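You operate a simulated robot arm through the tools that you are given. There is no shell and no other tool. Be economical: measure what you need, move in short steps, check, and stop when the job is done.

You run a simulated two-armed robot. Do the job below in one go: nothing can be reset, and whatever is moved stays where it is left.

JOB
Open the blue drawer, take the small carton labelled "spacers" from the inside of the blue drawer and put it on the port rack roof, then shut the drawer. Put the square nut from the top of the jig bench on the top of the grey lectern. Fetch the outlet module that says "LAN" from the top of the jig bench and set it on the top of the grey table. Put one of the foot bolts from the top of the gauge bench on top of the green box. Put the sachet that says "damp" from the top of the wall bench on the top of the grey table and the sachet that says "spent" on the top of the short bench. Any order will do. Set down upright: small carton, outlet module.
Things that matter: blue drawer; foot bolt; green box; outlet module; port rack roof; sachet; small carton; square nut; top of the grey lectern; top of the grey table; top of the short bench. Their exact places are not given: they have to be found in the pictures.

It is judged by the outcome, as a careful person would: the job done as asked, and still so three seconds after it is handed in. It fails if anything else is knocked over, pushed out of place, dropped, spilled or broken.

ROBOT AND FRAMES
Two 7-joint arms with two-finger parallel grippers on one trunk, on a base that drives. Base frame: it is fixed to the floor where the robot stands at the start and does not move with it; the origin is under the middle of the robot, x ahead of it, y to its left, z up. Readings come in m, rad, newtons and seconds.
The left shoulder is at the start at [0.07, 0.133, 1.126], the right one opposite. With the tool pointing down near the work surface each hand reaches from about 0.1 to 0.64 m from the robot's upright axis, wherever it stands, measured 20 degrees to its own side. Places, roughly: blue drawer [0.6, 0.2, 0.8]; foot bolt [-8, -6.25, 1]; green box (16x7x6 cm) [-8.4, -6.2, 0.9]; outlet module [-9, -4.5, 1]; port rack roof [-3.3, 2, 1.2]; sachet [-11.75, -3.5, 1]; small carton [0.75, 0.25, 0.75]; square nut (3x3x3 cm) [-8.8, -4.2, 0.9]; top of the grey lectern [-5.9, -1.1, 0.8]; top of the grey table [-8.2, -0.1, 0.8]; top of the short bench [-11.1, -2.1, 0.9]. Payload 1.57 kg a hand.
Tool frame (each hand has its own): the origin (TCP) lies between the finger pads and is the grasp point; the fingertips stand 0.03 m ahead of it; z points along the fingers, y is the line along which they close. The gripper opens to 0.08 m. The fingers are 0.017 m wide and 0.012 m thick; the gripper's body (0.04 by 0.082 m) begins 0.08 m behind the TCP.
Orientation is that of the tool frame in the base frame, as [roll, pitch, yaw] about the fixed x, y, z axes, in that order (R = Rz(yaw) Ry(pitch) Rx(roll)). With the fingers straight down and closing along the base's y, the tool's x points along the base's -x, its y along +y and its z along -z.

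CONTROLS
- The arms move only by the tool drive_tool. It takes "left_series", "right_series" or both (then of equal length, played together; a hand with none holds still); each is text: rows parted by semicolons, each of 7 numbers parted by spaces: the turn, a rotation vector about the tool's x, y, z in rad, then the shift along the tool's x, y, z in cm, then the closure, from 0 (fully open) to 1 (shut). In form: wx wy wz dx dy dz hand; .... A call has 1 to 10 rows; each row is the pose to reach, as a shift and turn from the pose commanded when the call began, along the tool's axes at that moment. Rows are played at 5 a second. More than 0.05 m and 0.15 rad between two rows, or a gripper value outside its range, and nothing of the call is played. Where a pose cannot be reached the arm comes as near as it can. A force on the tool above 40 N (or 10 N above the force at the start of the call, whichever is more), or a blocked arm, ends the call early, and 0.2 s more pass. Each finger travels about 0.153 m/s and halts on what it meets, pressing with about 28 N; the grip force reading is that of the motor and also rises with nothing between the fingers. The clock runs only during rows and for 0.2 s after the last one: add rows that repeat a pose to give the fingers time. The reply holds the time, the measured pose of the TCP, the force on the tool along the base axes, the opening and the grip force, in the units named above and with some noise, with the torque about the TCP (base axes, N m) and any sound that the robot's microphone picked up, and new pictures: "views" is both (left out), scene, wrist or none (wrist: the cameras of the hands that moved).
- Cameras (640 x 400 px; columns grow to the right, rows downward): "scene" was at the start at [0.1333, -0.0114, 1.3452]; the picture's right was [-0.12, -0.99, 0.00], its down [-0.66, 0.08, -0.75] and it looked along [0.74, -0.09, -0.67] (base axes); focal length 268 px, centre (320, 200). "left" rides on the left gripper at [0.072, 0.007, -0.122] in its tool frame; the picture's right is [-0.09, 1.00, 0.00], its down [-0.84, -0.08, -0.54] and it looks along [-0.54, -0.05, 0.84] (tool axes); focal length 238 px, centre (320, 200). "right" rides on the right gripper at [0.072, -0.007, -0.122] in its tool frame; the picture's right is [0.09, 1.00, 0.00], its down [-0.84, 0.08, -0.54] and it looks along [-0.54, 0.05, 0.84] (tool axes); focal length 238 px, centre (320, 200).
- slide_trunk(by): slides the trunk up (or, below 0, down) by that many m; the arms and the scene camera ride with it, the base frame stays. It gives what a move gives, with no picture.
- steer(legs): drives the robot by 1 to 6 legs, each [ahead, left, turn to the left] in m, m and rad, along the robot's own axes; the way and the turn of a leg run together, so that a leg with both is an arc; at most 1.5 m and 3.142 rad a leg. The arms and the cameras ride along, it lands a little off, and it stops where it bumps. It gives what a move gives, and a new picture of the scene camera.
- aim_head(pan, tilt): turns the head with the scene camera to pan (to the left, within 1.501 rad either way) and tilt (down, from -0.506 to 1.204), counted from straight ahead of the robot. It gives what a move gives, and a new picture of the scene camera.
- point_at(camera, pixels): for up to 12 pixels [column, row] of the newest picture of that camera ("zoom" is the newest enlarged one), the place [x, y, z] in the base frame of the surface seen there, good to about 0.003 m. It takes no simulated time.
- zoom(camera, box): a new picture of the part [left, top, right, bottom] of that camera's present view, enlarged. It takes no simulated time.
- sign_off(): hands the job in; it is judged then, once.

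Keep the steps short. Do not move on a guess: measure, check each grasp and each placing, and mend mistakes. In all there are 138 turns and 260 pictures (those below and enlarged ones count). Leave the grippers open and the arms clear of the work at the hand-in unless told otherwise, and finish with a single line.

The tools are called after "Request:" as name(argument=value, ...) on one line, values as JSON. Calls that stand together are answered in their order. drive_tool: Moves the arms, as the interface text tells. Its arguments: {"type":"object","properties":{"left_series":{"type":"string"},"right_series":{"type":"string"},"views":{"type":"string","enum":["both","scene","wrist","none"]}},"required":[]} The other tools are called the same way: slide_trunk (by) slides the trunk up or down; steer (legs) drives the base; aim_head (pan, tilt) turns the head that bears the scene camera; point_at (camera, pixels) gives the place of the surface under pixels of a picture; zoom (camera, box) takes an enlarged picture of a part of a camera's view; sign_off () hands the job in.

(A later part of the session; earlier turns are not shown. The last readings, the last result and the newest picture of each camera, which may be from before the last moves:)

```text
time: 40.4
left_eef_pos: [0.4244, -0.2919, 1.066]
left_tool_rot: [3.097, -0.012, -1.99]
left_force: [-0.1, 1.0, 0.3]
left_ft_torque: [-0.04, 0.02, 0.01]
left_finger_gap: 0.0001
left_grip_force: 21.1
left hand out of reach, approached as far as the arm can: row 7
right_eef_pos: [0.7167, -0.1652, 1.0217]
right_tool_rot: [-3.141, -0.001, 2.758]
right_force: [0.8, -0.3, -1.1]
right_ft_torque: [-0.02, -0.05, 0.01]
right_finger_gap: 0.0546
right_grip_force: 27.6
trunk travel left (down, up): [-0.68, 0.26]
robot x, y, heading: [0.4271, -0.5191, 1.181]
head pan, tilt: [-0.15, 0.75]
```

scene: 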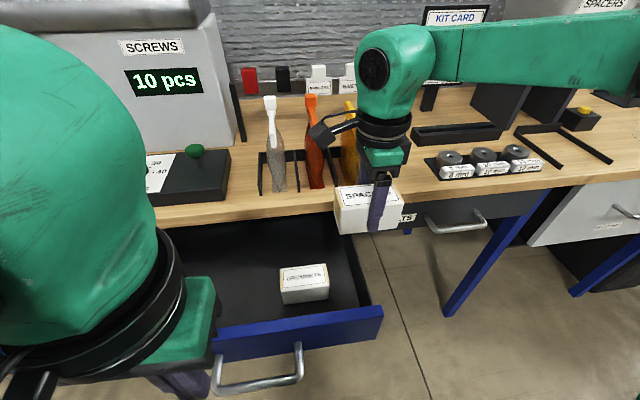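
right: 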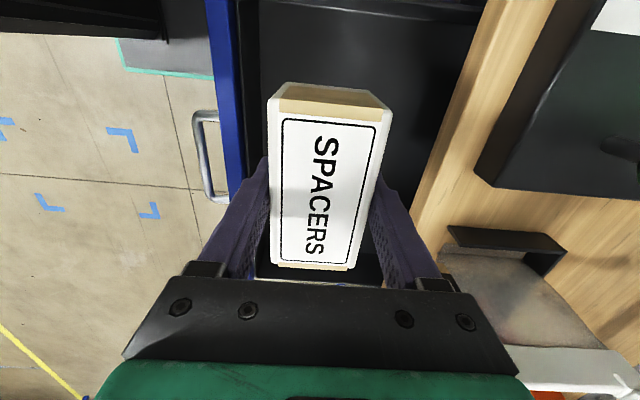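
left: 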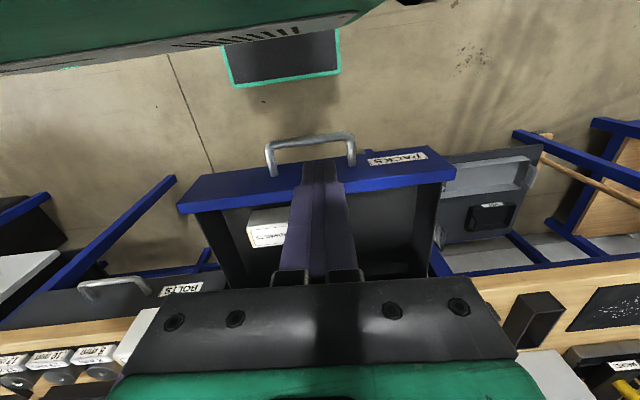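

The hand is just beyond the bar but near the arm's inner limit. I back the base 20 cm, then lower the left hand in front of the bar.

Request:
steer(legs=[[-0.2, 0, 0]])

Request:
drive_tool(left_series="0 0 0 -4 0 0 1; 0 0 0 -8 0 2 1; 0 0 0 -12 0 5 1; 0 0 0 -15 -1.5 8 1; 0 0 0 -15 -1.5 12.5 1; 0 0 0 -15 -1.5 17 1; 0 0 0 -15 -1.5 21.5 1; 0 0 0 -15 -1.5 26 1; 0 0 0 -15 -1.5 26 1", views="both")

```text
time: 42.0
left_eef_pos: [0.3507, -0.4771, 1.066]
left_tool_rot: [3.096, -0.011, -1.992]
left_force: [0.0, -0.4, -0.3]
left_ft_torque: [-0.04, -0.01, -0.02]
left_finger_gap: 0.0002
left_grip_force: 21.5
right_eef_pos: [0.6422, -0.3528, 1.0212]
right_tool_rot: [-3.141, -0.001, 2.759]
right_force: [-0.4, 0.0, -1.8]
right_ft_torque: [0.0, -0.01, -0.03]
right_finger_gap: 0.0546
right_grip_force: 27.6
trunk travel left (down, up): [-0.68, 0.26]
robot x, y, heading: [0.3479, -0.7039, 1.186]
head pan, tilt: [-0.15, 0.75]
```

scene: 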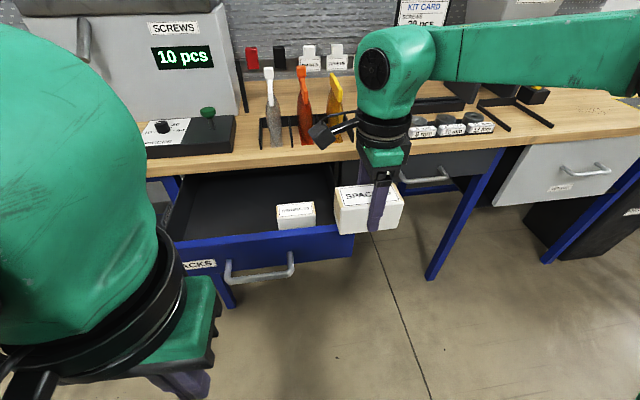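

```text
time: 44.0
left_eef_pos: [0.4118, -0.3454, 0.8053]
left_tool_rot: [3.097, -0.011, -1.992]
left_force: [-0.8, 0.7, 0.4]
left_ft_torque: [0.0, -0.02, -0.01]
left_finger_gap: 0.0001
left_grip_force: 21.4
right_eef_pos: [0.6405, -0.3537, 1.0203]
right_tool_rot: [3.14, -0.002, 2.758]
right_force: [1.1, -0.8, -1.7]
right_ft_torque: [0.01, -0.02, -0.04]
right_finger_gap: 0.0546
right_grip_force: 28.4
trunk travel left (down, up): [-0.68, 0.26]
robot x, y, heading: [0.3473, -0.7047, 1.179]
head pan, tilt: [-0.15, 0.75]
```

scene: 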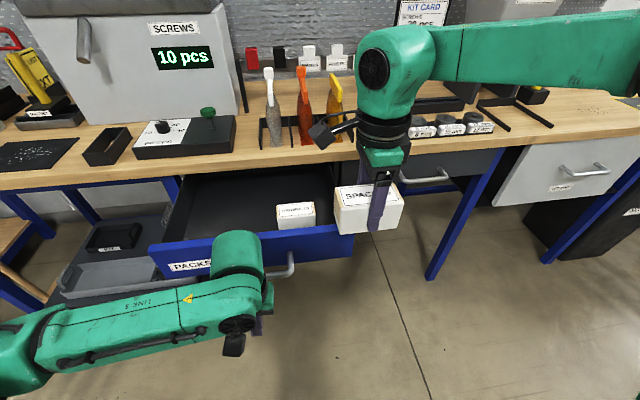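
left: 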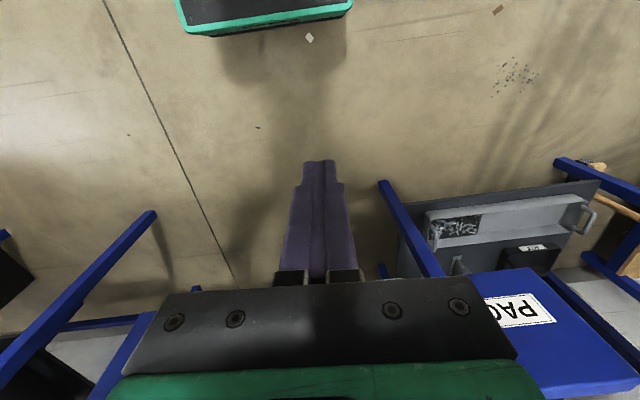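

The left fingers stand in front of the bar (v≈0.511, u≈0.43). Push inward 20 cm with the arm.

Request:
drive_tool(left_series="0 0 0 -4.5 0 0 1; 0 0 0 -9 0 0 1; 0 0 0 -12.5 0 0 1; 0 0 0 -16 0 0 1; 0 0 0 -20 0 0 1; 0 0 0 -20 0 0 1", views="scene")

```text
time: 45.4
left_eef_pos: [0.494, -0.1627, 0.8026]
left_tool_rot: [3.099, -0.009, -1.991]
left_force: [0.4, -0.6, -0.5]
left_ft_torque: [-0.01, -0.03, -0.02]
left_finger_gap: 0.0
left_grip_force: 21.2
right_eef_pos: [0.6395, -0.353, 1.0224]
right_tool_rot: [3.14, -0.002, 2.757]
right_force: [0.0, 0.5, -1.9]
right_ft_torque: [0.01, -0.02, 0.01]
right_finger_gap: 0.055
right_grip_force: 28.5
trunk travel left (down, up): [-0.68, 0.26]
robot x, y, heading: [0.3453, -0.7018, 1.179]
head pan, tilt: [-0.15, 0.75]
```

scene: 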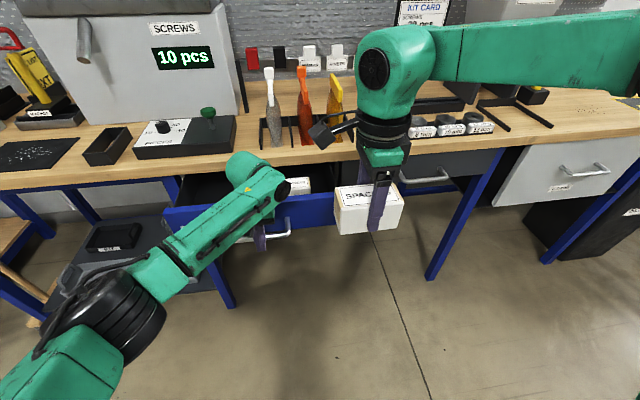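

Drawer is about 60% in. I drive ahead 14 cm to push it on.

Request:
steer(legs=[[0.14, 0, 0.006]])

```text
time: 46.8
left_eef_pos: [0.5422, -0.0334, 0.8049]
left_tool_rot: [3.098, -0.009, -1.985]
left_force: [0.4, -0.3, 0.3]
left_ft_torque: [0.01, -0.01, 0.02]
left_finger_gap: 0.0001
left_grip_force: 21.4
right_eef_pos: [0.6906, -0.2226, 1.0224]
right_tool_rot: [3.138, -0.002, 2.765]
right_force: [0.5, 1.1, -1.2]
right_ft_torque: [0.0, -0.04, 0.0]
right_finger_gap: 0.0546
right_grip_force: 28.5
trunk travel left (down, up): [-0.68, 0.26]
robot x, y, heading: [0.4011, -0.5739, 1.189]
head pan, tilt: [-0.15, 0.75]
```

scene: 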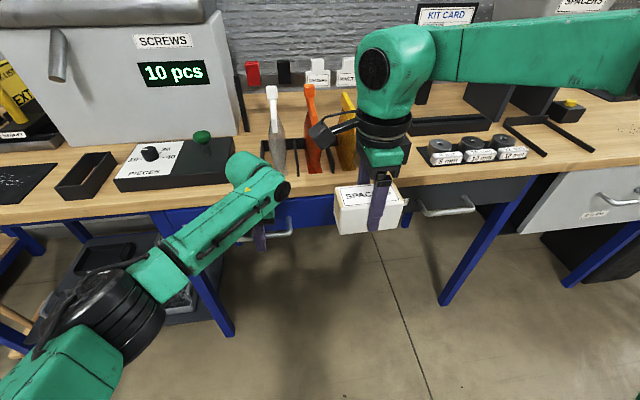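

About 2.5 cm left. Arm pushes on until it meets the stop.

Request:
drive_tool(left_series="0 0 0 -1 0 0 1; 0 0 0 -2 0 0 1; 0 0 0 -2.8 0 0 1; 0 0 0 -3.4 0 0 1; 0 0 0 -3.8 0 0 1", views="none")

```text
time: 47.8
left_eef_pos: [0.5523, -0.0147, 0.8019]
left_tool_rot: [3.097, -0.032, -1.982]
left_force: [-7.6, -20.3, 6.4]
left_ft_torque: [0.07, 0.23, 0.05]
left_finger_gap: 0.0
left_grip_force: 21.7
right_eef_pos: [0.6898, -0.2263, 1.0239]
right_tool_rot: [3.137, -0.001, 2.765]
right_force: [0.0, 0.8, -1.6]
right_ft_torque: [-0.03, 0.03, -0.01]
right_finger_gap: 0.0547
right_grip_force: 27.7
trunk travel left (down, up): [-0.68, 0.26]
robot x, y, heading: [0.3974, -0.5759, 1.191]
head pan, tilt: [-0.15, 0.75]
stopped in row 4 (left hand): the force on the tool passed its limit at 44 N (the readings are from after the stop); the commanded pose is now the measured one
```

It met the stop at 44 N (u≈0.07): shut. Retract the left hand outward and up, and check.

Request:
drive_tool(left_series="0 0 0 4 0 0 1; 0 0 0 8 0 0 1; 0 0 0 10 0 -4 1; 0 0 0 10 0 -9 1; 0 0 0 10 0 -14 1; 0 0 0 10 0 -19 1; 0 0 0 10 0 -24 0.5; 0 0 0 10 0 -26 0; 0 0 0 10 0 -26 0", views="scene")

Request:
point_at(camera="scene", pixels=[[265, 235], [318, 215], [300, 225]])

```text
time: 49.8
left_eef_pos: [0.5274, -0.0962, 1.0633]
left_tool_rot: [3.099, -0.033, -1.982]
left_force: [-0.5, -0.2, 0.6]
left_ft_torque: [-0.01, 0.01, -0.01]
left_finger_gap: 0.0802
left_grip_force: 0.0
right_eef_pos: [0.6903, -0.2218, 1.0222]
right_tool_rot: [3.141, -0.001, 2.764]
right_force: [0.8, -0.2, -1.5]
right_ft_torque: [-0.02, 0.03, 0.0]
right_finger_gap: 0.0546
right_grip_force: 27.5
trunk travel left (down, up): [-0.68, 0.26]
robot x, y, heading: [0.4021, -0.5728, 1.188]
head pan, tilt: [-0.15, 0.75]
```

scene: 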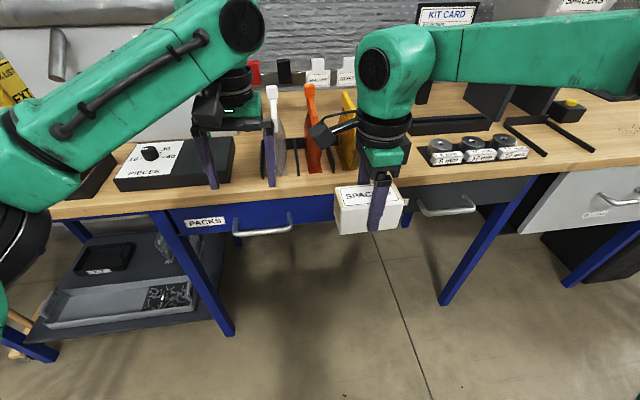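

```text
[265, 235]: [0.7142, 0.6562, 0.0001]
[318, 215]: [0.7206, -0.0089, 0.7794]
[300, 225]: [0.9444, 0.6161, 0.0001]
```

The drawer face is back at its closed plane. Next the port rack at about (-3.3, 2). I back off and turn left to look along the row.

Request:
steer(legs=[[-0.6, 0, 0], [0, 0, 1.57]])

Request:
aim_head(pan=0.2, tilt=0.2)

```text
time: 57.0
left_eef_pos: [-0.3035, -1.0135, 1.0629]
left_tool_rot: [3.096, -0.029, -0.398]
left_force: [0.0, 0.3, 0.0]
left_ft_torque: [-0.04, 0.0, -0.01]
left_finger_gap: 0.0801
left_grip_force: 0.1
right_eef_pos: [-0.1807, -0.8476, 1.0221]
right_tool_rot: [3.14, -0.002, -1.933]
right_force: [0.3, -0.7, -0.2]
right_ft_torque: [-0.02, -0.01, -0.01]
right_finger_gap: 0.0543
right_grip_force: 27.8
trunk travel left (down, up): [-0.68, 0.26]
robot x, y, heading: [0.1776, -1.1359, 2.773]
head pan, tilt: [-0.15, 0.75]
```

scene: 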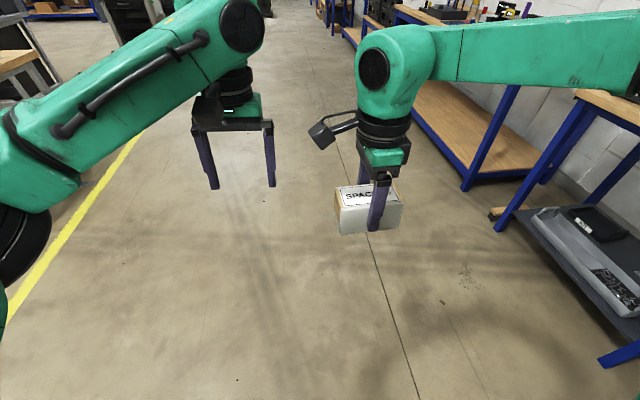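

```text
time: 58.0
left_eef_pos: [-0.3022, -1.0152, 1.0616]
left_tool_rot: [3.097, -0.029, -0.398]
left_force: [0.3, -0.4, 0.2]
left_ft_torque: [0.05, 0.03, 0.01]
left_finger_gap: 0.08
left_grip_force: 0.1
right_eef_pos: [-0.1783, -0.8497, 1.0218]
right_tool_rot: [3.139, -0.002, -1.932]
right_force: [0.5, -0.2, -2.0]
right_ft_torque: [0.0, 0.02, 0.0]
right_finger_gap: 0.0547
right_grip_force: 28.7
trunk travel left (down, up): [-0.68, 0.26]
robot x, y, heading: [0.1762, -1.1338, 2.775]
head pan, tilt: [0.201, 0.201]
```

scene: 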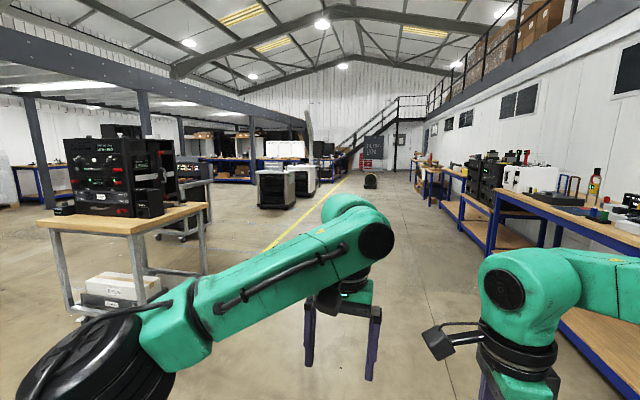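

I zoom toward where the port rack should appear, near (490,175).

Request:
zoom(camera="scene", box=[400, 130, 640, 260])

Request:
zoom(camera="scene", box=[0, 110, 400, 260])

Request:
point_at(camera="scene", pixels=[[490, 175], [475, 160], [500, 215], [370, 180], [280, 185], [130, 215], [130, 180], [190, 210], [365, 150], [220, 165], [430, 190], [330, 150]])

```text
2.67 times, centred on (520, 195) of scene
```

zoom: 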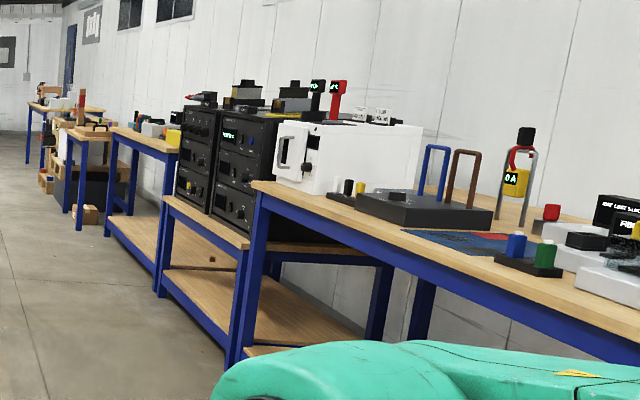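

```text
1.60 times, centred on (200, 185) of scene
```

zoom: 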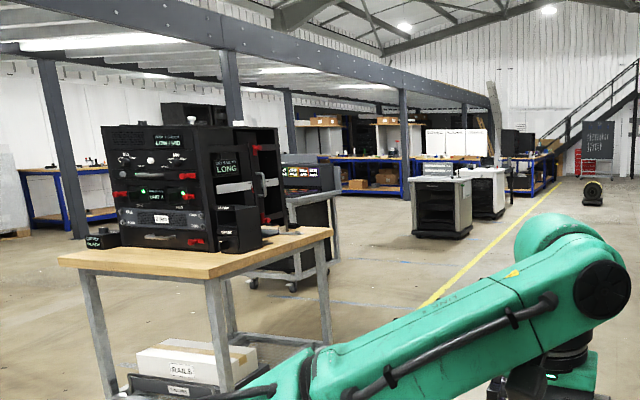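

```text
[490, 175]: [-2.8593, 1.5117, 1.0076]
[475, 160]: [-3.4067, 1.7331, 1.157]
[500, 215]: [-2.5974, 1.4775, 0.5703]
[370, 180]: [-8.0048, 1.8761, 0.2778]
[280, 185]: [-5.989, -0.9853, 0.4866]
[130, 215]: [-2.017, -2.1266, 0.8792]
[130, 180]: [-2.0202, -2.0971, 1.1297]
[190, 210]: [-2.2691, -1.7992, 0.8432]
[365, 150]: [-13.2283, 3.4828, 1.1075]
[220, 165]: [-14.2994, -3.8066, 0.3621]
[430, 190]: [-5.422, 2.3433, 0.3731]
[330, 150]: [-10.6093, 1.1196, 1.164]
```

Two racks stand about 4.3 m along the row. I drive 4.1 m along the aisle and then turn right to face them.

Request:
steer(legs=[[1.4, 0, 0], [1.4, 0, 0], [1.3, 0, 0], [0, 0, -1.57]])

Request:
slide_trunk(by=0.24)

Request:
aim_head(pan=0.0, tilt=0.35)

```text
time: 81.4
left_eef_pos: [-3.5464, 0.7485, 1.0621]
left_tool_rot: [3.096, -0.03, -1.947]
left_force: [0.1, 0.1, -0.1]
left_ft_torque: [0.0, -0.03, 0.01]
left_finger_gap: 0.0801
left_grip_force: 0.0
right_eef_pos: [-3.3795, 0.6285, 1.0211]
right_tool_rot: [3.14, -0.002, 2.8]
right_force: [0.7, 0.7, -1.2]
right_ft_torque: [0.0, -0.02, 0.0]
right_finger_gap: 0.0545
right_grip_force: 28.7
trunk travel left (down, up): [-0.68, 0.26]
robot x, y, heading: [-3.6535, 0.2669, 1.226]
head pan, tilt: [0.201, 0.201]
```

scene: 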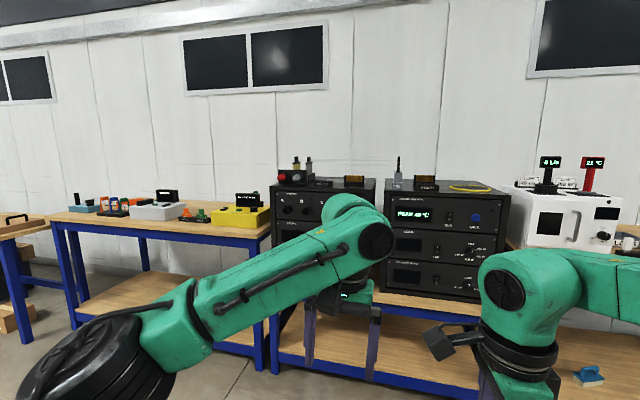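

```text
time: 83.9
left_eef_pos: [-3.5476, 0.7479, 1.3031]
left_tool_rot: [3.096, -0.03, -1.949]
left_force: [-0.5, -0.7, 0.2]
left_ft_torque: [0.0, 0.01, 0.02]
left_finger_gap: 0.0801
left_grip_force: 0.0
right_eef_pos: [-3.3804, 0.6291, 1.2605]
right_tool_rot: [3.139, -0.003, 2.799]
right_force: [0.0, 0.5, -1.2]
right_ft_torque: [0.0, -0.04, 0.02]
right_finger_gap: 0.0546
right_grip_force: 27.6
trunk travel left (down, up): [-0.92, 0.02]
robot x, y, heading: [-3.6607, 0.2677, 1.226]
head pan, tilt: [0.201, 0.201]
```

```text
time: 84.7
left_eef_pos: [-3.5468, 0.7483, 1.3031]
left_tool_rot: [3.099, -0.029, -1.948]
left_force: [-0.3, 0.2, 0.5]
left_ft_torque: [-0.01, -0.01, 0.03]
left_finger_gap: 0.0799
left_grip_force: 0.0
right_eef_pos: [-3.3801, 0.6294, 1.2635]
right_tool_rot: [3.141, -0.002, 2.8]
right_force: [-0.6, 0.0, -2.0]
right_ft_torque: [0.0, 0.0, 0.0]
right_finger_gap: 0.0546
right_grip_force: 27.4
trunk travel left (down, up): [-0.92, 0.02]
robot x, y, heading: [-3.6592, 0.2665, 1.227]
head pan, tilt: [0.0, 0.351]
```

scene: 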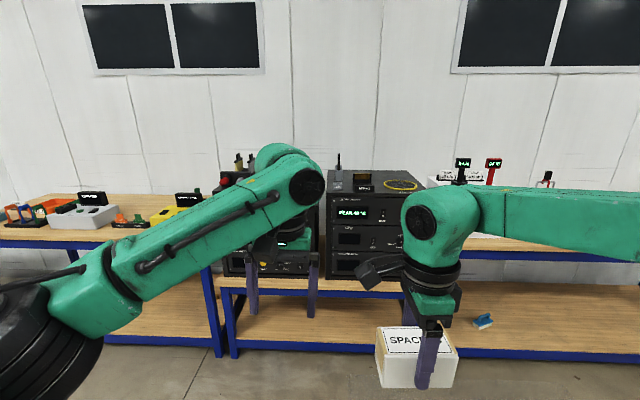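

Two racks side by side, with name plates on their roofs. I zoom to read them, and measure.

Request:
zoom(camera="scene", box=[200, 140, 440, 290])

Request:
point_at(camera="scene", pixels=[[345, 180], [410, 180], [370, 192], [365, 175], [335, 193], [425, 190], [230, 180], [340, 230], [345, 172], [395, 182]])

```text
2.67 times, centred on (320, 215) of scene
```

zoom: 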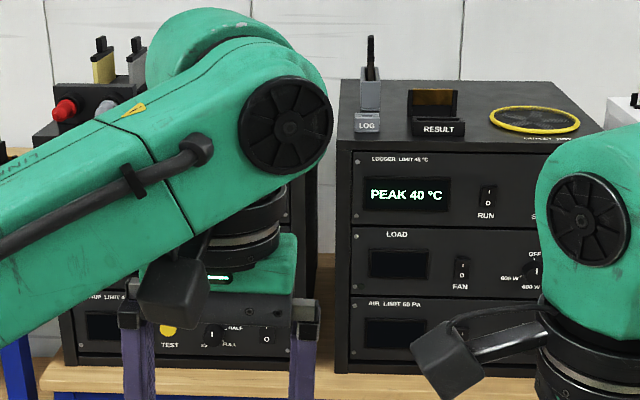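

```text
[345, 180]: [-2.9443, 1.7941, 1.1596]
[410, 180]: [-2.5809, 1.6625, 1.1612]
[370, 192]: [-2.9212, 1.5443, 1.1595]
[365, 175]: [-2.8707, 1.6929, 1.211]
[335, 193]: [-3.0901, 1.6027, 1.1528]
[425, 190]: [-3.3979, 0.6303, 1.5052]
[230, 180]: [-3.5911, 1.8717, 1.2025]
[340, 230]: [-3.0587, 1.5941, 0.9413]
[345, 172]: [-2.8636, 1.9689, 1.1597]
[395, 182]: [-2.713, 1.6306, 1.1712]
```

The left arm hides the left rack. I shift the base left 0.6 m and look right to read both racks.

Request:
steer(legs=[[0, 0.6, 0]])

Request:
aim_head(pan=-0.5, tilt=0.35)

Request:
zoom(camera="scene", box=[200, 120, 440, 270])

```text
time: 88.1
left_eef_pos: [-4.1103, 0.9516, 1.3022]
left_tool_rot: [3.096, -0.03, -1.948]
left_force: [-0.1, -0.8, 0.4]
left_ft_torque: [-0.02, -0.02, 0.01]
left_finger_gap: 0.08
left_grip_force: 0.1
right_eef_pos: [-3.943, 0.8318, 1.2602]
right_tool_rot: [3.139, -0.004, 2.799]
right_force: [0.1, -0.5, -1.7]
right_ft_torque: [-0.02, 0.0, -0.01]
right_finger_gap: 0.0546
right_grip_force: 28.3
trunk travel left (down, up): [-0.92, 0.02]
robot x, y, heading: [-4.2213, 0.468, 1.226]
head pan, tilt: [0.0, 0.351]
```

scene: 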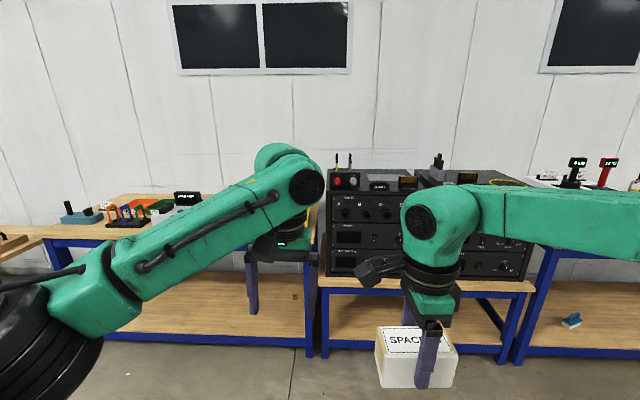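

```text
time: 89.0
left_eef_pos: [-4.1127, 0.9524, 1.3024]
left_tool_rot: [3.097, -0.03, -1.949]
left_force: [0.2, -0.6, 0.4]
left_ft_torque: [-0.01, -0.01, 0.03]
left_finger_gap: 0.0797
left_grip_force: 0.1
right_eef_pos: [-3.9458, 0.8331, 1.2616]
right_tool_rot: [3.14, -0.002, 2.8]
right_force: [-0.2, 0.4, -1.5]
right_ft_torque: [-0.01, 0.01, -0.01]
right_finger_gap: 0.0549
right_grip_force: 28.4
trunk travel left (down, up): [-0.92, 0.02]
robot x, y, heading: [-4.2233, 0.4714, 1.222]
head pan, tilt: [-0.499, 0.351]
```

scene: 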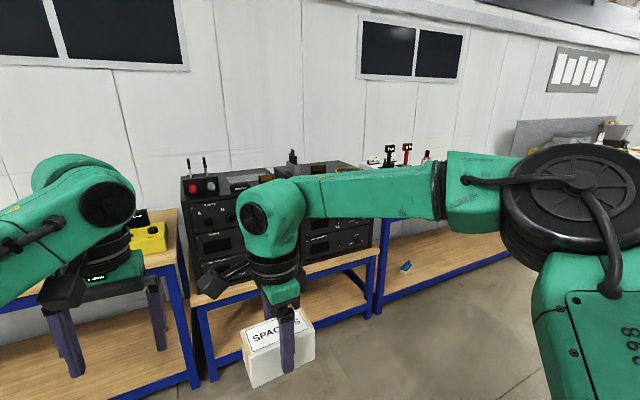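

```text
2.67 times, centred on (320, 195) of scene
```

zoom: 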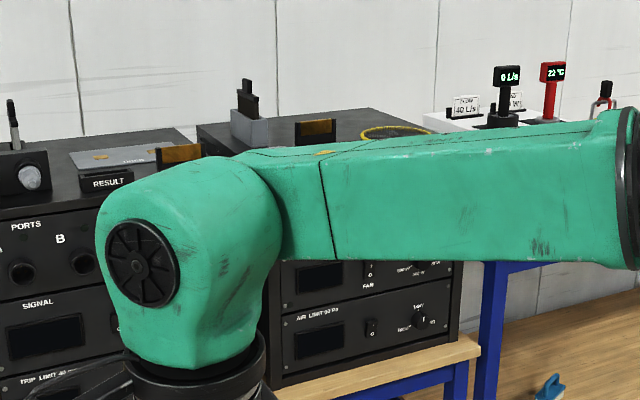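

The left rack carries "PORTS A, B": that's the port rack. I look at its roof for a free spot.

Request:
zoom(camera="scene", box=[170, 145, 290, 220])

Request:
point_at(camera="scene", pixels=[[182, 205], [240, 195], [265, 180], [250, 188], [225, 178], [240, 172], [262, 172], [275, 177], [200, 200], [222, 194]])

```text
5.33 times, centred on (230, 182) of scene
```

zoom: 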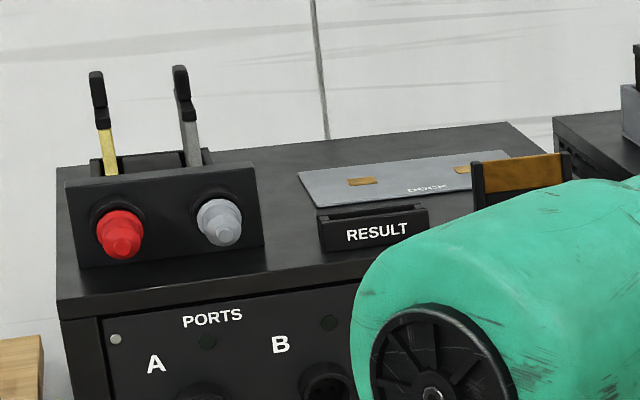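

```text
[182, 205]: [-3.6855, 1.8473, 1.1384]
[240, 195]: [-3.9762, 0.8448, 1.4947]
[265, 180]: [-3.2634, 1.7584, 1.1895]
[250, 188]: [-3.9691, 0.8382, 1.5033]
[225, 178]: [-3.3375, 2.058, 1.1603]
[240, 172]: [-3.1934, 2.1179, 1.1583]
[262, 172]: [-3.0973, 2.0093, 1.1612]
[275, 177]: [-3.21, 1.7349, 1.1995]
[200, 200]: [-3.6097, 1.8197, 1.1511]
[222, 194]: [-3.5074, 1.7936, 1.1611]
```

The roof has a button box, a DOCK plate and RESULT plate. I drive in close (0.9 m ahead, 0.29 m right) so the left wrist camera can look over the roof.

Request:
steer(legs=[[0, -0.29, -0.037], [0.85, 0, 0]])

Request:
drive_tool(left_series="0 0 0 0 0 -1 0", views="wrist")

```text
time: 95.1
left_eef_pos: [-3.5059, 1.6337, 1.3038]
left_tool_rot: [3.095, -0.028, -1.989]
left_force: [-0.5, -1.3, -0.3]
left_ft_torque: [0.01, -0.03, 0.03]
left_finger_gap: 0.0803
left_grip_force: 0.1
right_eef_pos: [-3.344, 1.5079, 1.2617]
right_tool_rot: [3.14, -0.001, 2.76]
right_force: [0.7, -0.6, -1.2]
right_ft_torque: [0.04, -0.02, 0.01]
right_finger_gap: 0.0548
right_grip_force: 28.1
trunk travel left (down, up): [-0.92, 0.02]
robot x, y, heading: [-3.6352, 1.1572, 1.181]
head pan, tilt: [-0.499, 0.351]
```

scene: 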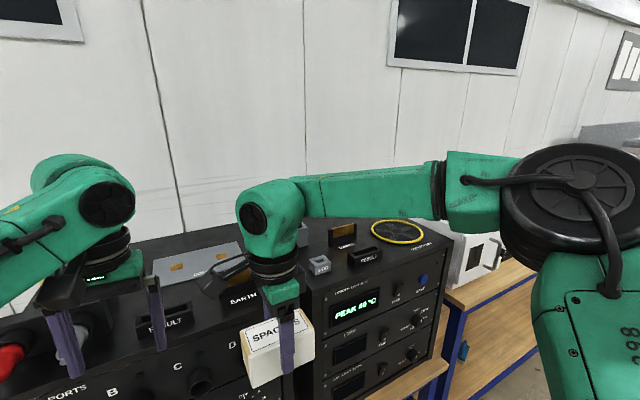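

```text
time: 95.5
left_eef_pos: [-3.5059, 1.636, 1.313]
left_tool_rot: [3.096, -0.029, -1.99]
left_force: [-0.5, -0.3, 0.4]
left_ft_torque: [-0.02, 0.03, 0.01]
left_finger_gap: 0.08
left_grip_force: 0.0
right_eef_pos: [-3.3449, 1.5079, 1.2617]
right_tool_rot: [3.141, -0.002, 2.759]
right_force: [0.7, 0.6, -1.4]
right_ft_torque: [-0.03, 0.02, -0.02]
right_finger_gap: 0.0547
right_grip_force: 27.9
trunk travel left (down, up): [-0.92, 0.02]
robot x, y, heading: [-3.6355, 1.1566, 1.187]
head pan, tilt: [-0.499, 0.351]
```

left: 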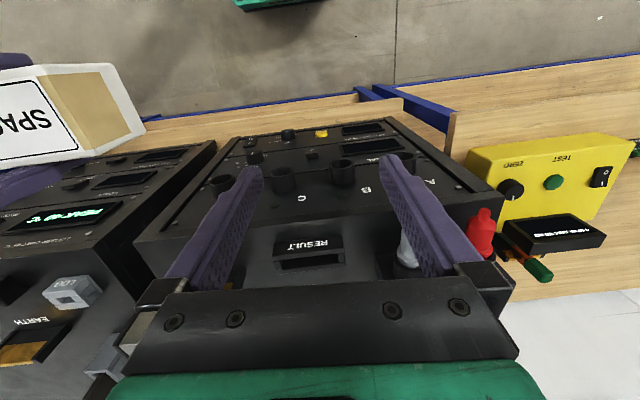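

The scene camera sees more; I pan it to the rack roof between the arms.

Request:
aim_head(pan=-0.2, tilt=0.6)

```text
time: 96.3
left_eef_pos: [-3.505, 1.6348, 1.3126]
left_tool_rot: [3.096, -0.029, -1.986]
left_force: [1.1, 0.0, -1.1]
left_ft_torque: [0.03, 0.01, 0.03]
left_finger_gap: 0.08
left_grip_force: 0.0
right_eef_pos: [-3.3442, 1.5099, 1.2622]
right_tool_rot: [3.139, -0.003, 2.76]
right_force: [0.2, 0.3, -2.5]
right_ft_torque: [0.01, -0.01, -0.02]
right_finger_gap: 0.0548
right_grip_force: 28.0
trunk travel left (down, up): [-0.92, 0.02]
robot x, y, heading: [-3.6345, 1.157, 1.185]
head pan, tilt: [-0.201, 0.6]
```

scene: 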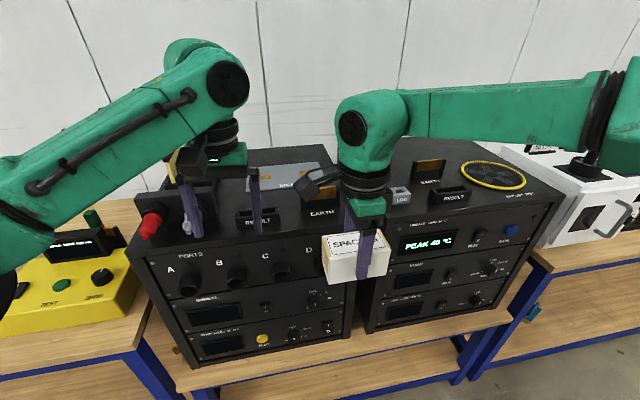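

Request:
zoom(camera="scene", box=[140, 130, 400, 290])

Request:
point_at(camera="scene", pixels=[[226, 235], [300, 225], [285, 215], [235, 222], [282, 222], [308, 213], [285, 195], [226, 200], [320, 145], [310, 185], [255, 155], [215, 220]])

```text
2.46 times, centred on (270, 210) of scene
```

zoom: 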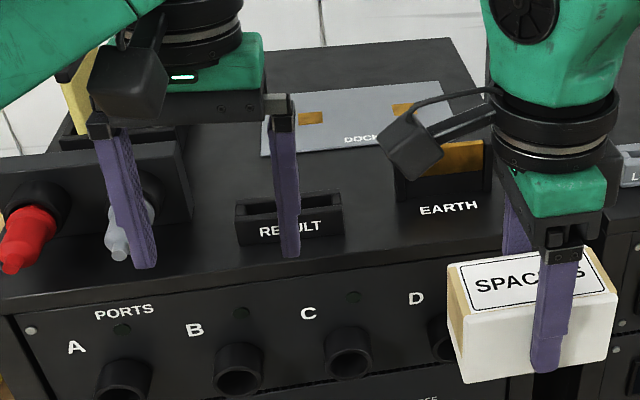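

```text
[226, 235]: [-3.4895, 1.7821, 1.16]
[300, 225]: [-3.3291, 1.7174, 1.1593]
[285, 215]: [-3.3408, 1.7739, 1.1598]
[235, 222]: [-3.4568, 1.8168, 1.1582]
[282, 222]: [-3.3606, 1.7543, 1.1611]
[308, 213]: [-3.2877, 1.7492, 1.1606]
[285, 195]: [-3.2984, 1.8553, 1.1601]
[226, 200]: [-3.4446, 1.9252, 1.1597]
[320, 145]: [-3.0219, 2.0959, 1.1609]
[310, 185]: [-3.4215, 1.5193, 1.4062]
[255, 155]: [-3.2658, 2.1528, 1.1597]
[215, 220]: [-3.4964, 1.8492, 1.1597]
```

I measure the strip between the RESULT holder and the DOCK plate.

Request:
point_at(camera="zoom", pixels=[[264, 158], [272, 110], [355, 151], [240, 198], [310, 192], [342, 205], [398, 200], [395, 175], [240, 240], [345, 235], [193, 205], [188, 140]])

Request:
zoom(camera="left", box=[130, 120, 520, 300])

```text
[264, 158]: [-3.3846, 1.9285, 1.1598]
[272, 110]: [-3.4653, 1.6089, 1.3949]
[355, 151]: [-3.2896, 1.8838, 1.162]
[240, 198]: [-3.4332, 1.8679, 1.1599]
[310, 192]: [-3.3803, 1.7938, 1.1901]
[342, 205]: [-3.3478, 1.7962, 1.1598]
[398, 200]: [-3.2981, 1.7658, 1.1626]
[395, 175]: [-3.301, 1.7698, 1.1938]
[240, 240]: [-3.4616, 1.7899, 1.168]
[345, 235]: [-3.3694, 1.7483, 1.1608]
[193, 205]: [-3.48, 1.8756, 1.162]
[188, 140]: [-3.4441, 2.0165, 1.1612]
```

```text
1.64 times, centred on (325, 210) of left
```

zoom: 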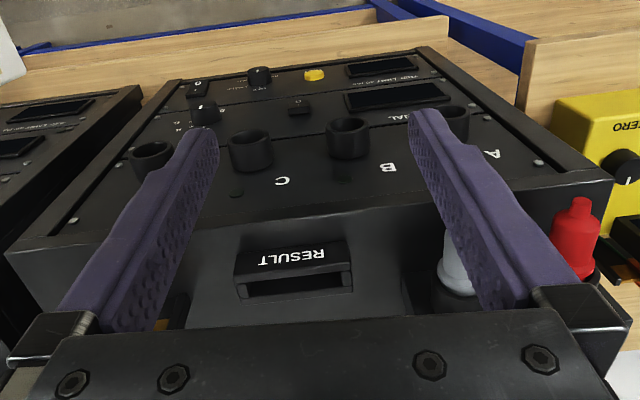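

There's a free strip 10 cm deep between RESULT and DOCK, centred about (-3.371, 1.864), roof z 1.160. I pull the left hand back out of the way, raise the carton, then drive closer with the target to the right.

Request:
drive_tool(left_series="0 0 0 4 1 0 0; 0 0 0 8 2 -1 0; 0 0 0 12 4 -2 0; 0 0 0 15 6 -3 0; 0 0 0 18 8 -4 0; 0 0 0 18 8 -4 0", right_series="0 0 0 0 0 -2 1; 0 0 0 0 0 -4 1; 0 0 0 0 0 -6 1; 0 0 0 0 0 -7 1; 0 0 0 0 0 -7 1; 0 0 0 0 0 -7 1", views="none")

Request:
steer(legs=[[0, 0.25, 0], [0.22, 0, 0]])

```text
time: 97.7
left_eef_pos: [-3.6498, 1.505, 1.3615]
left_tool_rot: [3.098, -0.03, -1.988]
left_force: [0.2, 0.9, -0.4]
left_ft_torque: [0.02, -0.02, -0.02]
left_finger_gap: 0.0802
left_grip_force: 0.1
right_eef_pos: [-3.3436, 1.5082, 1.3311]
right_tool_rot: [-3.141, -0.002, 2.76]
right_force: [0.4, 0.4, -1.2]
right_ft_torque: [-0.02, -0.04, -0.04]
right_finger_gap: 0.0547
right_grip_force: 27.5
trunk travel left (down, up): [-0.92, 0.02]
robot x, y, heading: [-3.6324, 1.1588, 1.188]
head pan, tilt: [-0.201, 0.6]
```

```text
time: 100.8
left_eef_pos: [-3.8007, 1.7959, 1.3618]
left_tool_rot: [3.097, -0.028, -1.99]
left_force: [-0.8, -0.3, 0.5]
left_ft_torque: [0.02, -0.04, 0.01]
left_finger_gap: 0.08
left_grip_force: 0.1
right_eef_pos: [-3.4944, 1.7998, 1.3341]
right_tool_rot: [3.137, -0.001, 2.756]
right_force: [-0.6, 0.4, -0.9]
right_ft_torque: [0.05, 0.0, 0.0]
right_finger_gap: 0.0548
right_grip_force: 27.7
trunk travel left (down, up): [-0.92, 0.02]
robot x, y, heading: [-3.7868, 1.4553, 1.187]
head pan, tilt: [-0.201, 0.6]
```

scene: 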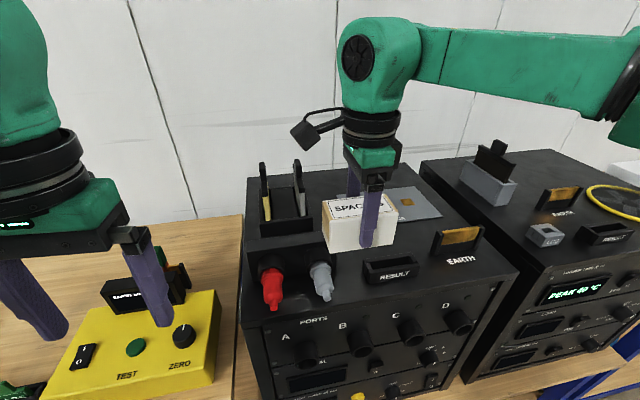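

Clear view. Move the carton 10.6 cm in and 9 cm right, still high, then verify.

Request:
drive_tool(right_series="0 0 0 -2.3 2.7 0 1; 0 0 0 -4.5 5.3 0 1; 0 0 0 -6.8 8 0 1; 0 0 0 -9 10.6 0 1; 0 0 0 -9 10.6 0 1", views="both")

```text
time: 102.0
left_eef_pos: [-3.7987, 1.8008, 1.362]
left_tool_rot: [3.096, -0.028, -1.992]
left_force: [0.5, -0.2, 0.8]
left_ft_torque: [0.02, 0.01, 0.01]
left_finger_gap: 0.0799
left_grip_force: 0.0
right_eef_pos: [-3.3701, 1.8559, 1.3348]
right_tool_rot: [3.14, -0.002, 2.757]
right_force: [0.2, -0.3, -0.9]
right_ft_torque: [0.02, -0.01, 0.0]
right_finger_gap: 0.0549
right_grip_force: 28.4
right hand out of reach, approached as far as the arm can: row 4, 5
trunk travel left (down, up): [-0.92, 0.02]
robot x, y, heading: [-3.7862, 1.4546, 1.184]
head pan, tilt: [-0.201, 0.6]
```

scene: 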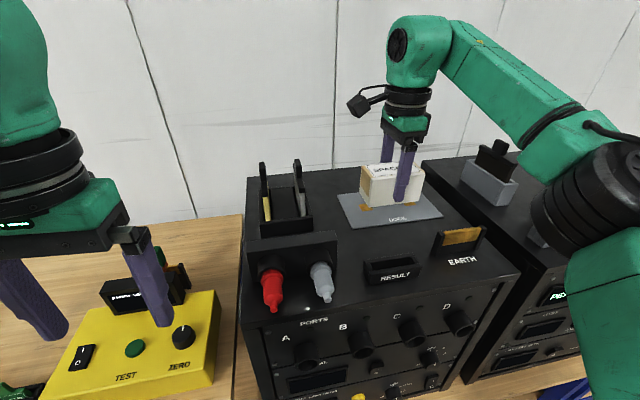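
right: 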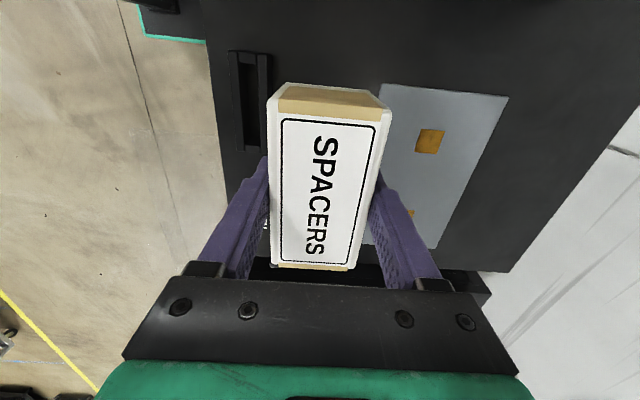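

Nearly there. Before lowering by trunk I check what lies beneath the left hand and exact strip edges.

Request:
point_at(camera="scene", pixels=[[130, 290], [160, 250], [180, 335], [175, 272], [365, 265], [412, 260], [370, 228], [410, 222], [340, 198], [395, 205], [100, 360], [350, 222]])

```text
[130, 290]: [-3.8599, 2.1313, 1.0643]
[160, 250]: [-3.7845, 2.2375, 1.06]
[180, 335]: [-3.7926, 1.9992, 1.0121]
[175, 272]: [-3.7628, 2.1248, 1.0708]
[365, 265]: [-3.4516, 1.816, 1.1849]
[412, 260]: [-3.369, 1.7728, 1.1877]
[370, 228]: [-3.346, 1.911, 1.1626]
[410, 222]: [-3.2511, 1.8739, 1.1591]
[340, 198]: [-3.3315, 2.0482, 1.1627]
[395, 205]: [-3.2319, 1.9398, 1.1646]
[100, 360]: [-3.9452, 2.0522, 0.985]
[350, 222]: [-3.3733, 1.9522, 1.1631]
```

Strip is n 0.40–0.51 and the hand sits at 0.452: centred. Lower the trunk 10 cm.

Request:
slide_trunk(by=-0.105)

Request:
aim_head(pan=-0.35, tilt=0.6)

```text
time: 103.4
left_eef_pos: [-3.7993, 1.801, 1.2558]
left_tool_rot: [3.096, -0.03, -1.991]
left_force: [0.2, 0.0, 0.1]
left_ft_torque: [0.0, 0.01, 0.03]
left_finger_gap: 0.0796
left_grip_force: 0.0
right_eef_pos: [-3.3695, 1.8572, 1.2294]
right_tool_rot: [3.138, -0.003, 2.756]
right_force: [-0.8, -1.5, -2.1]
right_ft_torque: [0.02, 0.0, -0.01]
right_finger_gap: 0.0548
right_grip_force: 28.6
trunk travel left (down, up): [-0.815, 0.125]
robot x, y, heading: [-3.7845, 1.4596, 1.185]
head pan, tilt: [-0.201, 0.6]
```

```text
time: 104.1
left_eef_pos: [-3.7997, 1.8009, 1.2561]
left_tool_rot: [3.097, -0.03, -1.99]
left_force: [0.5, 0.2, 0.0]
left_ft_torque: [0.0, 0.0, 0.01]
left_finger_gap: 0.0801
left_grip_force: 0.0
right_eef_pos: [-3.3702, 1.8569, 1.2287]
right_tool_rot: [3.139, -0.001, 2.756]
right_force: [0.1, 0.1, -1.8]
right_ft_torque: [0.02, -0.02, -0.01]
right_finger_gap: 0.0546
right_grip_force: 27.9
trunk travel left (down, up): [-0.815, 0.125]
robot x, y, heading: [-3.7902, 1.4548, 1.185]
head pan, tilt: [-0.351, 0.6]
```

scene: 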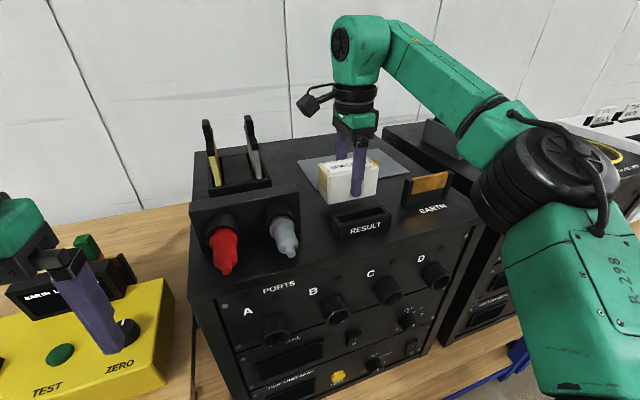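

Lower 2.2 cm by the trunk and check the force.

Request:
slide_trunk(by=-0.023)

Request:
zoom(camera="scene", box=[280, 120, 460, 240])

```text
time: 104.8
left_eef_pos: [-3.799, 1.8013, 1.2341]
left_tool_rot: [3.096, -0.029, -1.992]
left_force: [0.1, 0.0, -0.1]
left_ft_torque: [-0.02, 0.01, 0.0]
left_finger_gap: 0.0798
left_grip_force: 0.0
right_eef_pos: [-3.3703, 1.8569, 1.206]
right_tool_rot: [3.141, -0.002, 2.755]
right_force: [-1.3, -0.1, -1.5]
right_ft_torque: [0.02, 0.01, 0.05]
right_finger_gap: 0.0546
right_grip_force: 27.9
trunk travel left (down, up): [-0.792, 0.148]
robot x, y, heading: [-3.7835, 1.4565, 1.181]
head pan, tilt: [-0.351, 0.6]
```

```text
3.33 times, centred on (370, 180) of scene
```

zoom: 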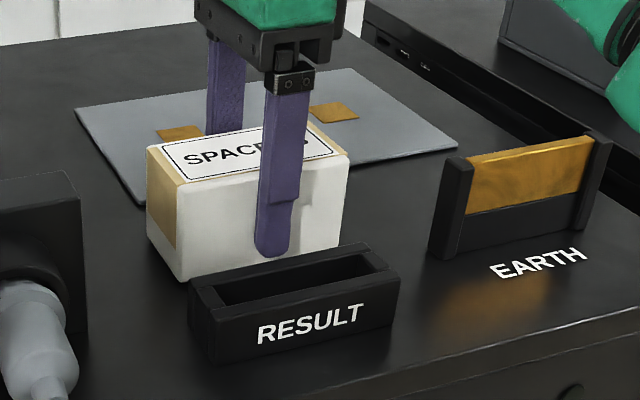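

Almost touching. Lower 3 mm more and feel.

Request:
slide_trunk(by=-0.003)

```text
time: 105.3
left_eef_pos: [-3.7991, 1.8009, 1.2314]
left_tool_rot: [3.097, -0.031, -1.99]
left_force: [-0.7, 0.1, 1.0]
left_ft_torque: [0.01, 0.04, -0.04]
left_finger_gap: 0.0802
left_grip_force: 0.1
right_eef_pos: [-3.3704, 1.8573, 1.2031]
right_tool_rot: [3.138, -0.002, 2.755]
right_force: [2.1, 0.4, 2.7]
right_ft_torque: [-0.03, 0.24, 0.0]
right_finger_gap: 0.0545
right_grip_force: 27.8
trunk travel left (down, up): [-0.789, 0.151]
robot x, y, heading: [-3.7847, 1.4554, 1.18]
head pan, tilt: [-0.351, 0.6]
```

Contact is felt (force z now +2.7 N). Open gently, then rise straight up.

Request:
drive_tool(right_series="0 0 0 0 0 0 0.25; 0 0 0 0 0 0 0.18; 0 0 0 0 0 0 0.18; 0 0 0 0 0 -3 0.18; 0 0 0 0 0 -6 0.18; 0 0 0 0 0 -10 0.18; 0 0 0 0 0 -14 0.18; 0 0 0 0 0 -14 0.18", views="scene")

Request:
zoom(camera="scene", box=[280, 120, 460, 240])

```text
time: 107.1
left_eef_pos: [-3.7984, 1.8019, 1.2314]
left_tool_rot: [3.096, -0.031, -1.99]
left_force: [-0.2, -0.1, 0.9]
left_ft_torque: [-0.01, 0.02, 0.0]
left_finger_gap: 0.0802
left_grip_force: 0.1
right_eef_pos: [-3.3769, 1.8067, 1.2897]
right_tool_rot: [3.138, -0.003, 2.759]
right_force: [-0.9, -0.2, 0.0]
right_ft_torque: [-0.02, -0.02, 0.01]
right_finger_gap: 0.0657
right_grip_force: 0.0
right hand out of reach, approached as far as the arm can: row 4, 5, 6, 7, 8
trunk travel left (down, up): [-0.789, 0.151]
robot x, y, heading: [-3.7864, 1.4585, 1.182]
head pan, tilt: [-0.351, 0.6]
```

scene: 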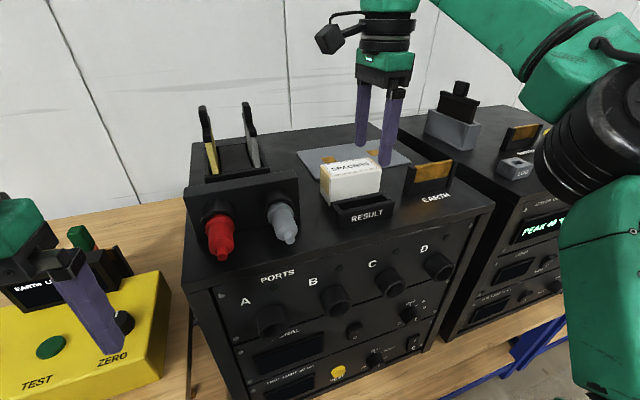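

```text
3.33 times, centred on (370, 180) of scene
```

zoom: 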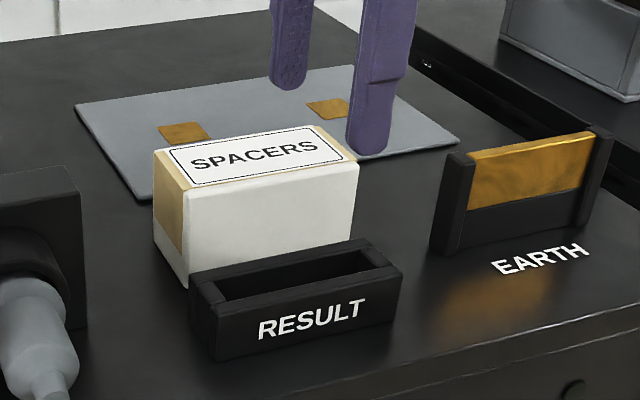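

The carton stands upright on the port rack roof, RESULT holder unmoved. I back off 1.1 m and turn left to look toward the far areas.

Request:
steer(legs=[[-1.1, 0, 0], [0, 0, 1.9]])

Request:
aim_head(pan=0.3, tilt=0.15)

```text
time: 117.2
left_eef_pos: [-4.5216, 0.3322, 1.2303]
left_tool_rot: [3.097, -0.029, -0.105]
left_force: [0.8, 0.6, -0.5]
left_ft_torque: [0.0, -0.01, -0.03]
left_finger_gap: 0.0801
left_grip_force: 0.0
right_eef_pos: [-4.6565, 0.7308, 1.2892]
right_tool_rot: [3.138, -0.002, -1.642]
right_force: [0.1, -0.1, 0.2]
right_ft_torque: [-0.01, 0.01, -0.01]
right_finger_gap: 0.0653
right_grip_force: 0.1
trunk travel left (down, up): [-0.789, 0.151]
robot x, y, heading: [-4.197, 0.4519, 3.064]
head pan, tilt: [-0.351, 0.6]
```

scene: 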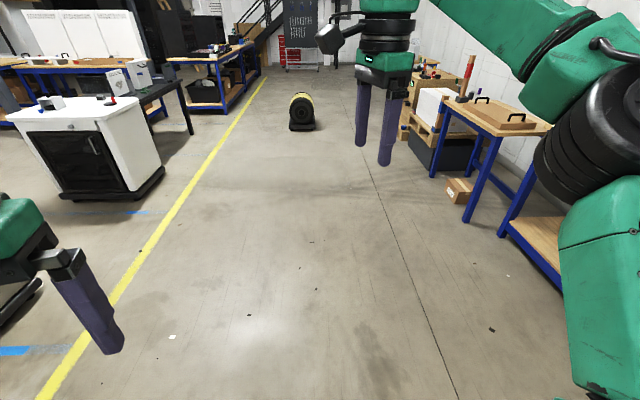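

```text
time: 118.2
left_eef_pos: [-4.5215, 0.3306, 1.2304]
left_tool_rot: [3.097, -0.028, -0.106]
left_force: [0.4, -0.6, 0.0]
left_ft_torque: [-0.01, 0.01, -0.01]
left_finger_gap: 0.0801
left_grip_force: 0.1
right_eef_pos: [-4.657, 0.7305, 1.2888]
right_tool_rot: [3.137, -0.001, -1.643]
right_force: [-0.2, -0.3, -0.1]
right_ft_torque: [0.0, 0.02, -0.01]
right_finger_gap: 0.0657
right_grip_force: 0.1
trunk travel left (down, up): [-0.789, 0.151]
robot x, y, heading: [-4.1956, 0.4514, 3.066]
head pan, tilt: [0.3, 0.15]
```

scene: 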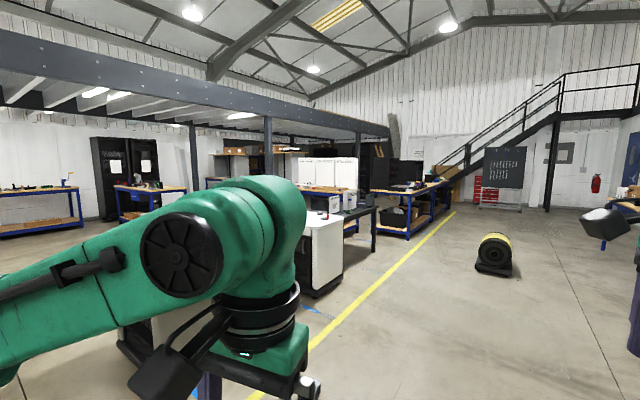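

I lower the left arm relative to the head so it does not block the view, and tidy the right one too.

Request:
drive_tool(left_series="0 0 0 -3 0 4 0; 0 0 0 -6 0 8 0; 0 0 0 -9 0 12 0; 0 0 0 -9 0 16 0; 0 0 0 -9 0 20 0; 0 0 0 -9 0 24 0", right_series="0 0 0.14 0 0 4 0; 0 0 0.14 0 0 8 0; 0 0 0.14 0 0 12 0; 0 0 0.14 0 0 16 0; 0 0 0.14 0 0 20 0; 0 0 0.14 0 0 24 0", views="scene")

Request:
point_at(camera="scene", pixels=[[135, 190], [215, 185], [45, 190], [325, 225], [360, 215], [410, 185], [40, 215], [390, 205], [325, 215]])

```text
time: 119.6
left_eef_pos: [-4.6055, 0.3297, 0.9867]
left_tool_rot: [3.098, -0.03, -0.106]
left_force: [-0.3, -0.4, -0.2]
left_ft_torque: [0.02, -0.03, 0.0]
left_finger_gap: 0.0801
left_grip_force: 0.1
right_eef_pos: [-4.6595, 0.7296, 1.0484]
right_tool_rot: [3.139, -0.004, -1.783]
right_force: [-0.1, 0.7, -0.4]
right_ft_torque: [0.02, 0.0, -0.02]
right_finger_gap: 0.08
right_grip_force: 0.0
trunk travel left (down, up): [-0.789, 0.151]
robot x, y, heading: [-4.1992, 0.4512, 3.066]
head pan, tilt: [0.3, 0.15]
```

scene: 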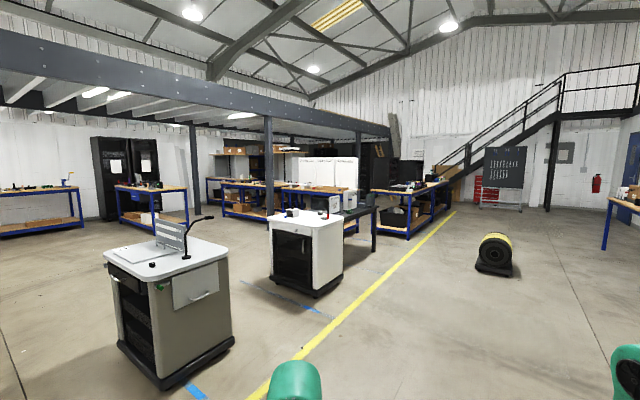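

```text
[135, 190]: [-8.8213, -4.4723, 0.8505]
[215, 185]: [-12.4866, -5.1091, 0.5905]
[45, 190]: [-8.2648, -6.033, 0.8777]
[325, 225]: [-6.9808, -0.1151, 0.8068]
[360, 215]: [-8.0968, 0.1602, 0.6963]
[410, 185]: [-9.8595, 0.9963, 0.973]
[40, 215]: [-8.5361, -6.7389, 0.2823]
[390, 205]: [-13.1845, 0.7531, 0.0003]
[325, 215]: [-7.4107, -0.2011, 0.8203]
```

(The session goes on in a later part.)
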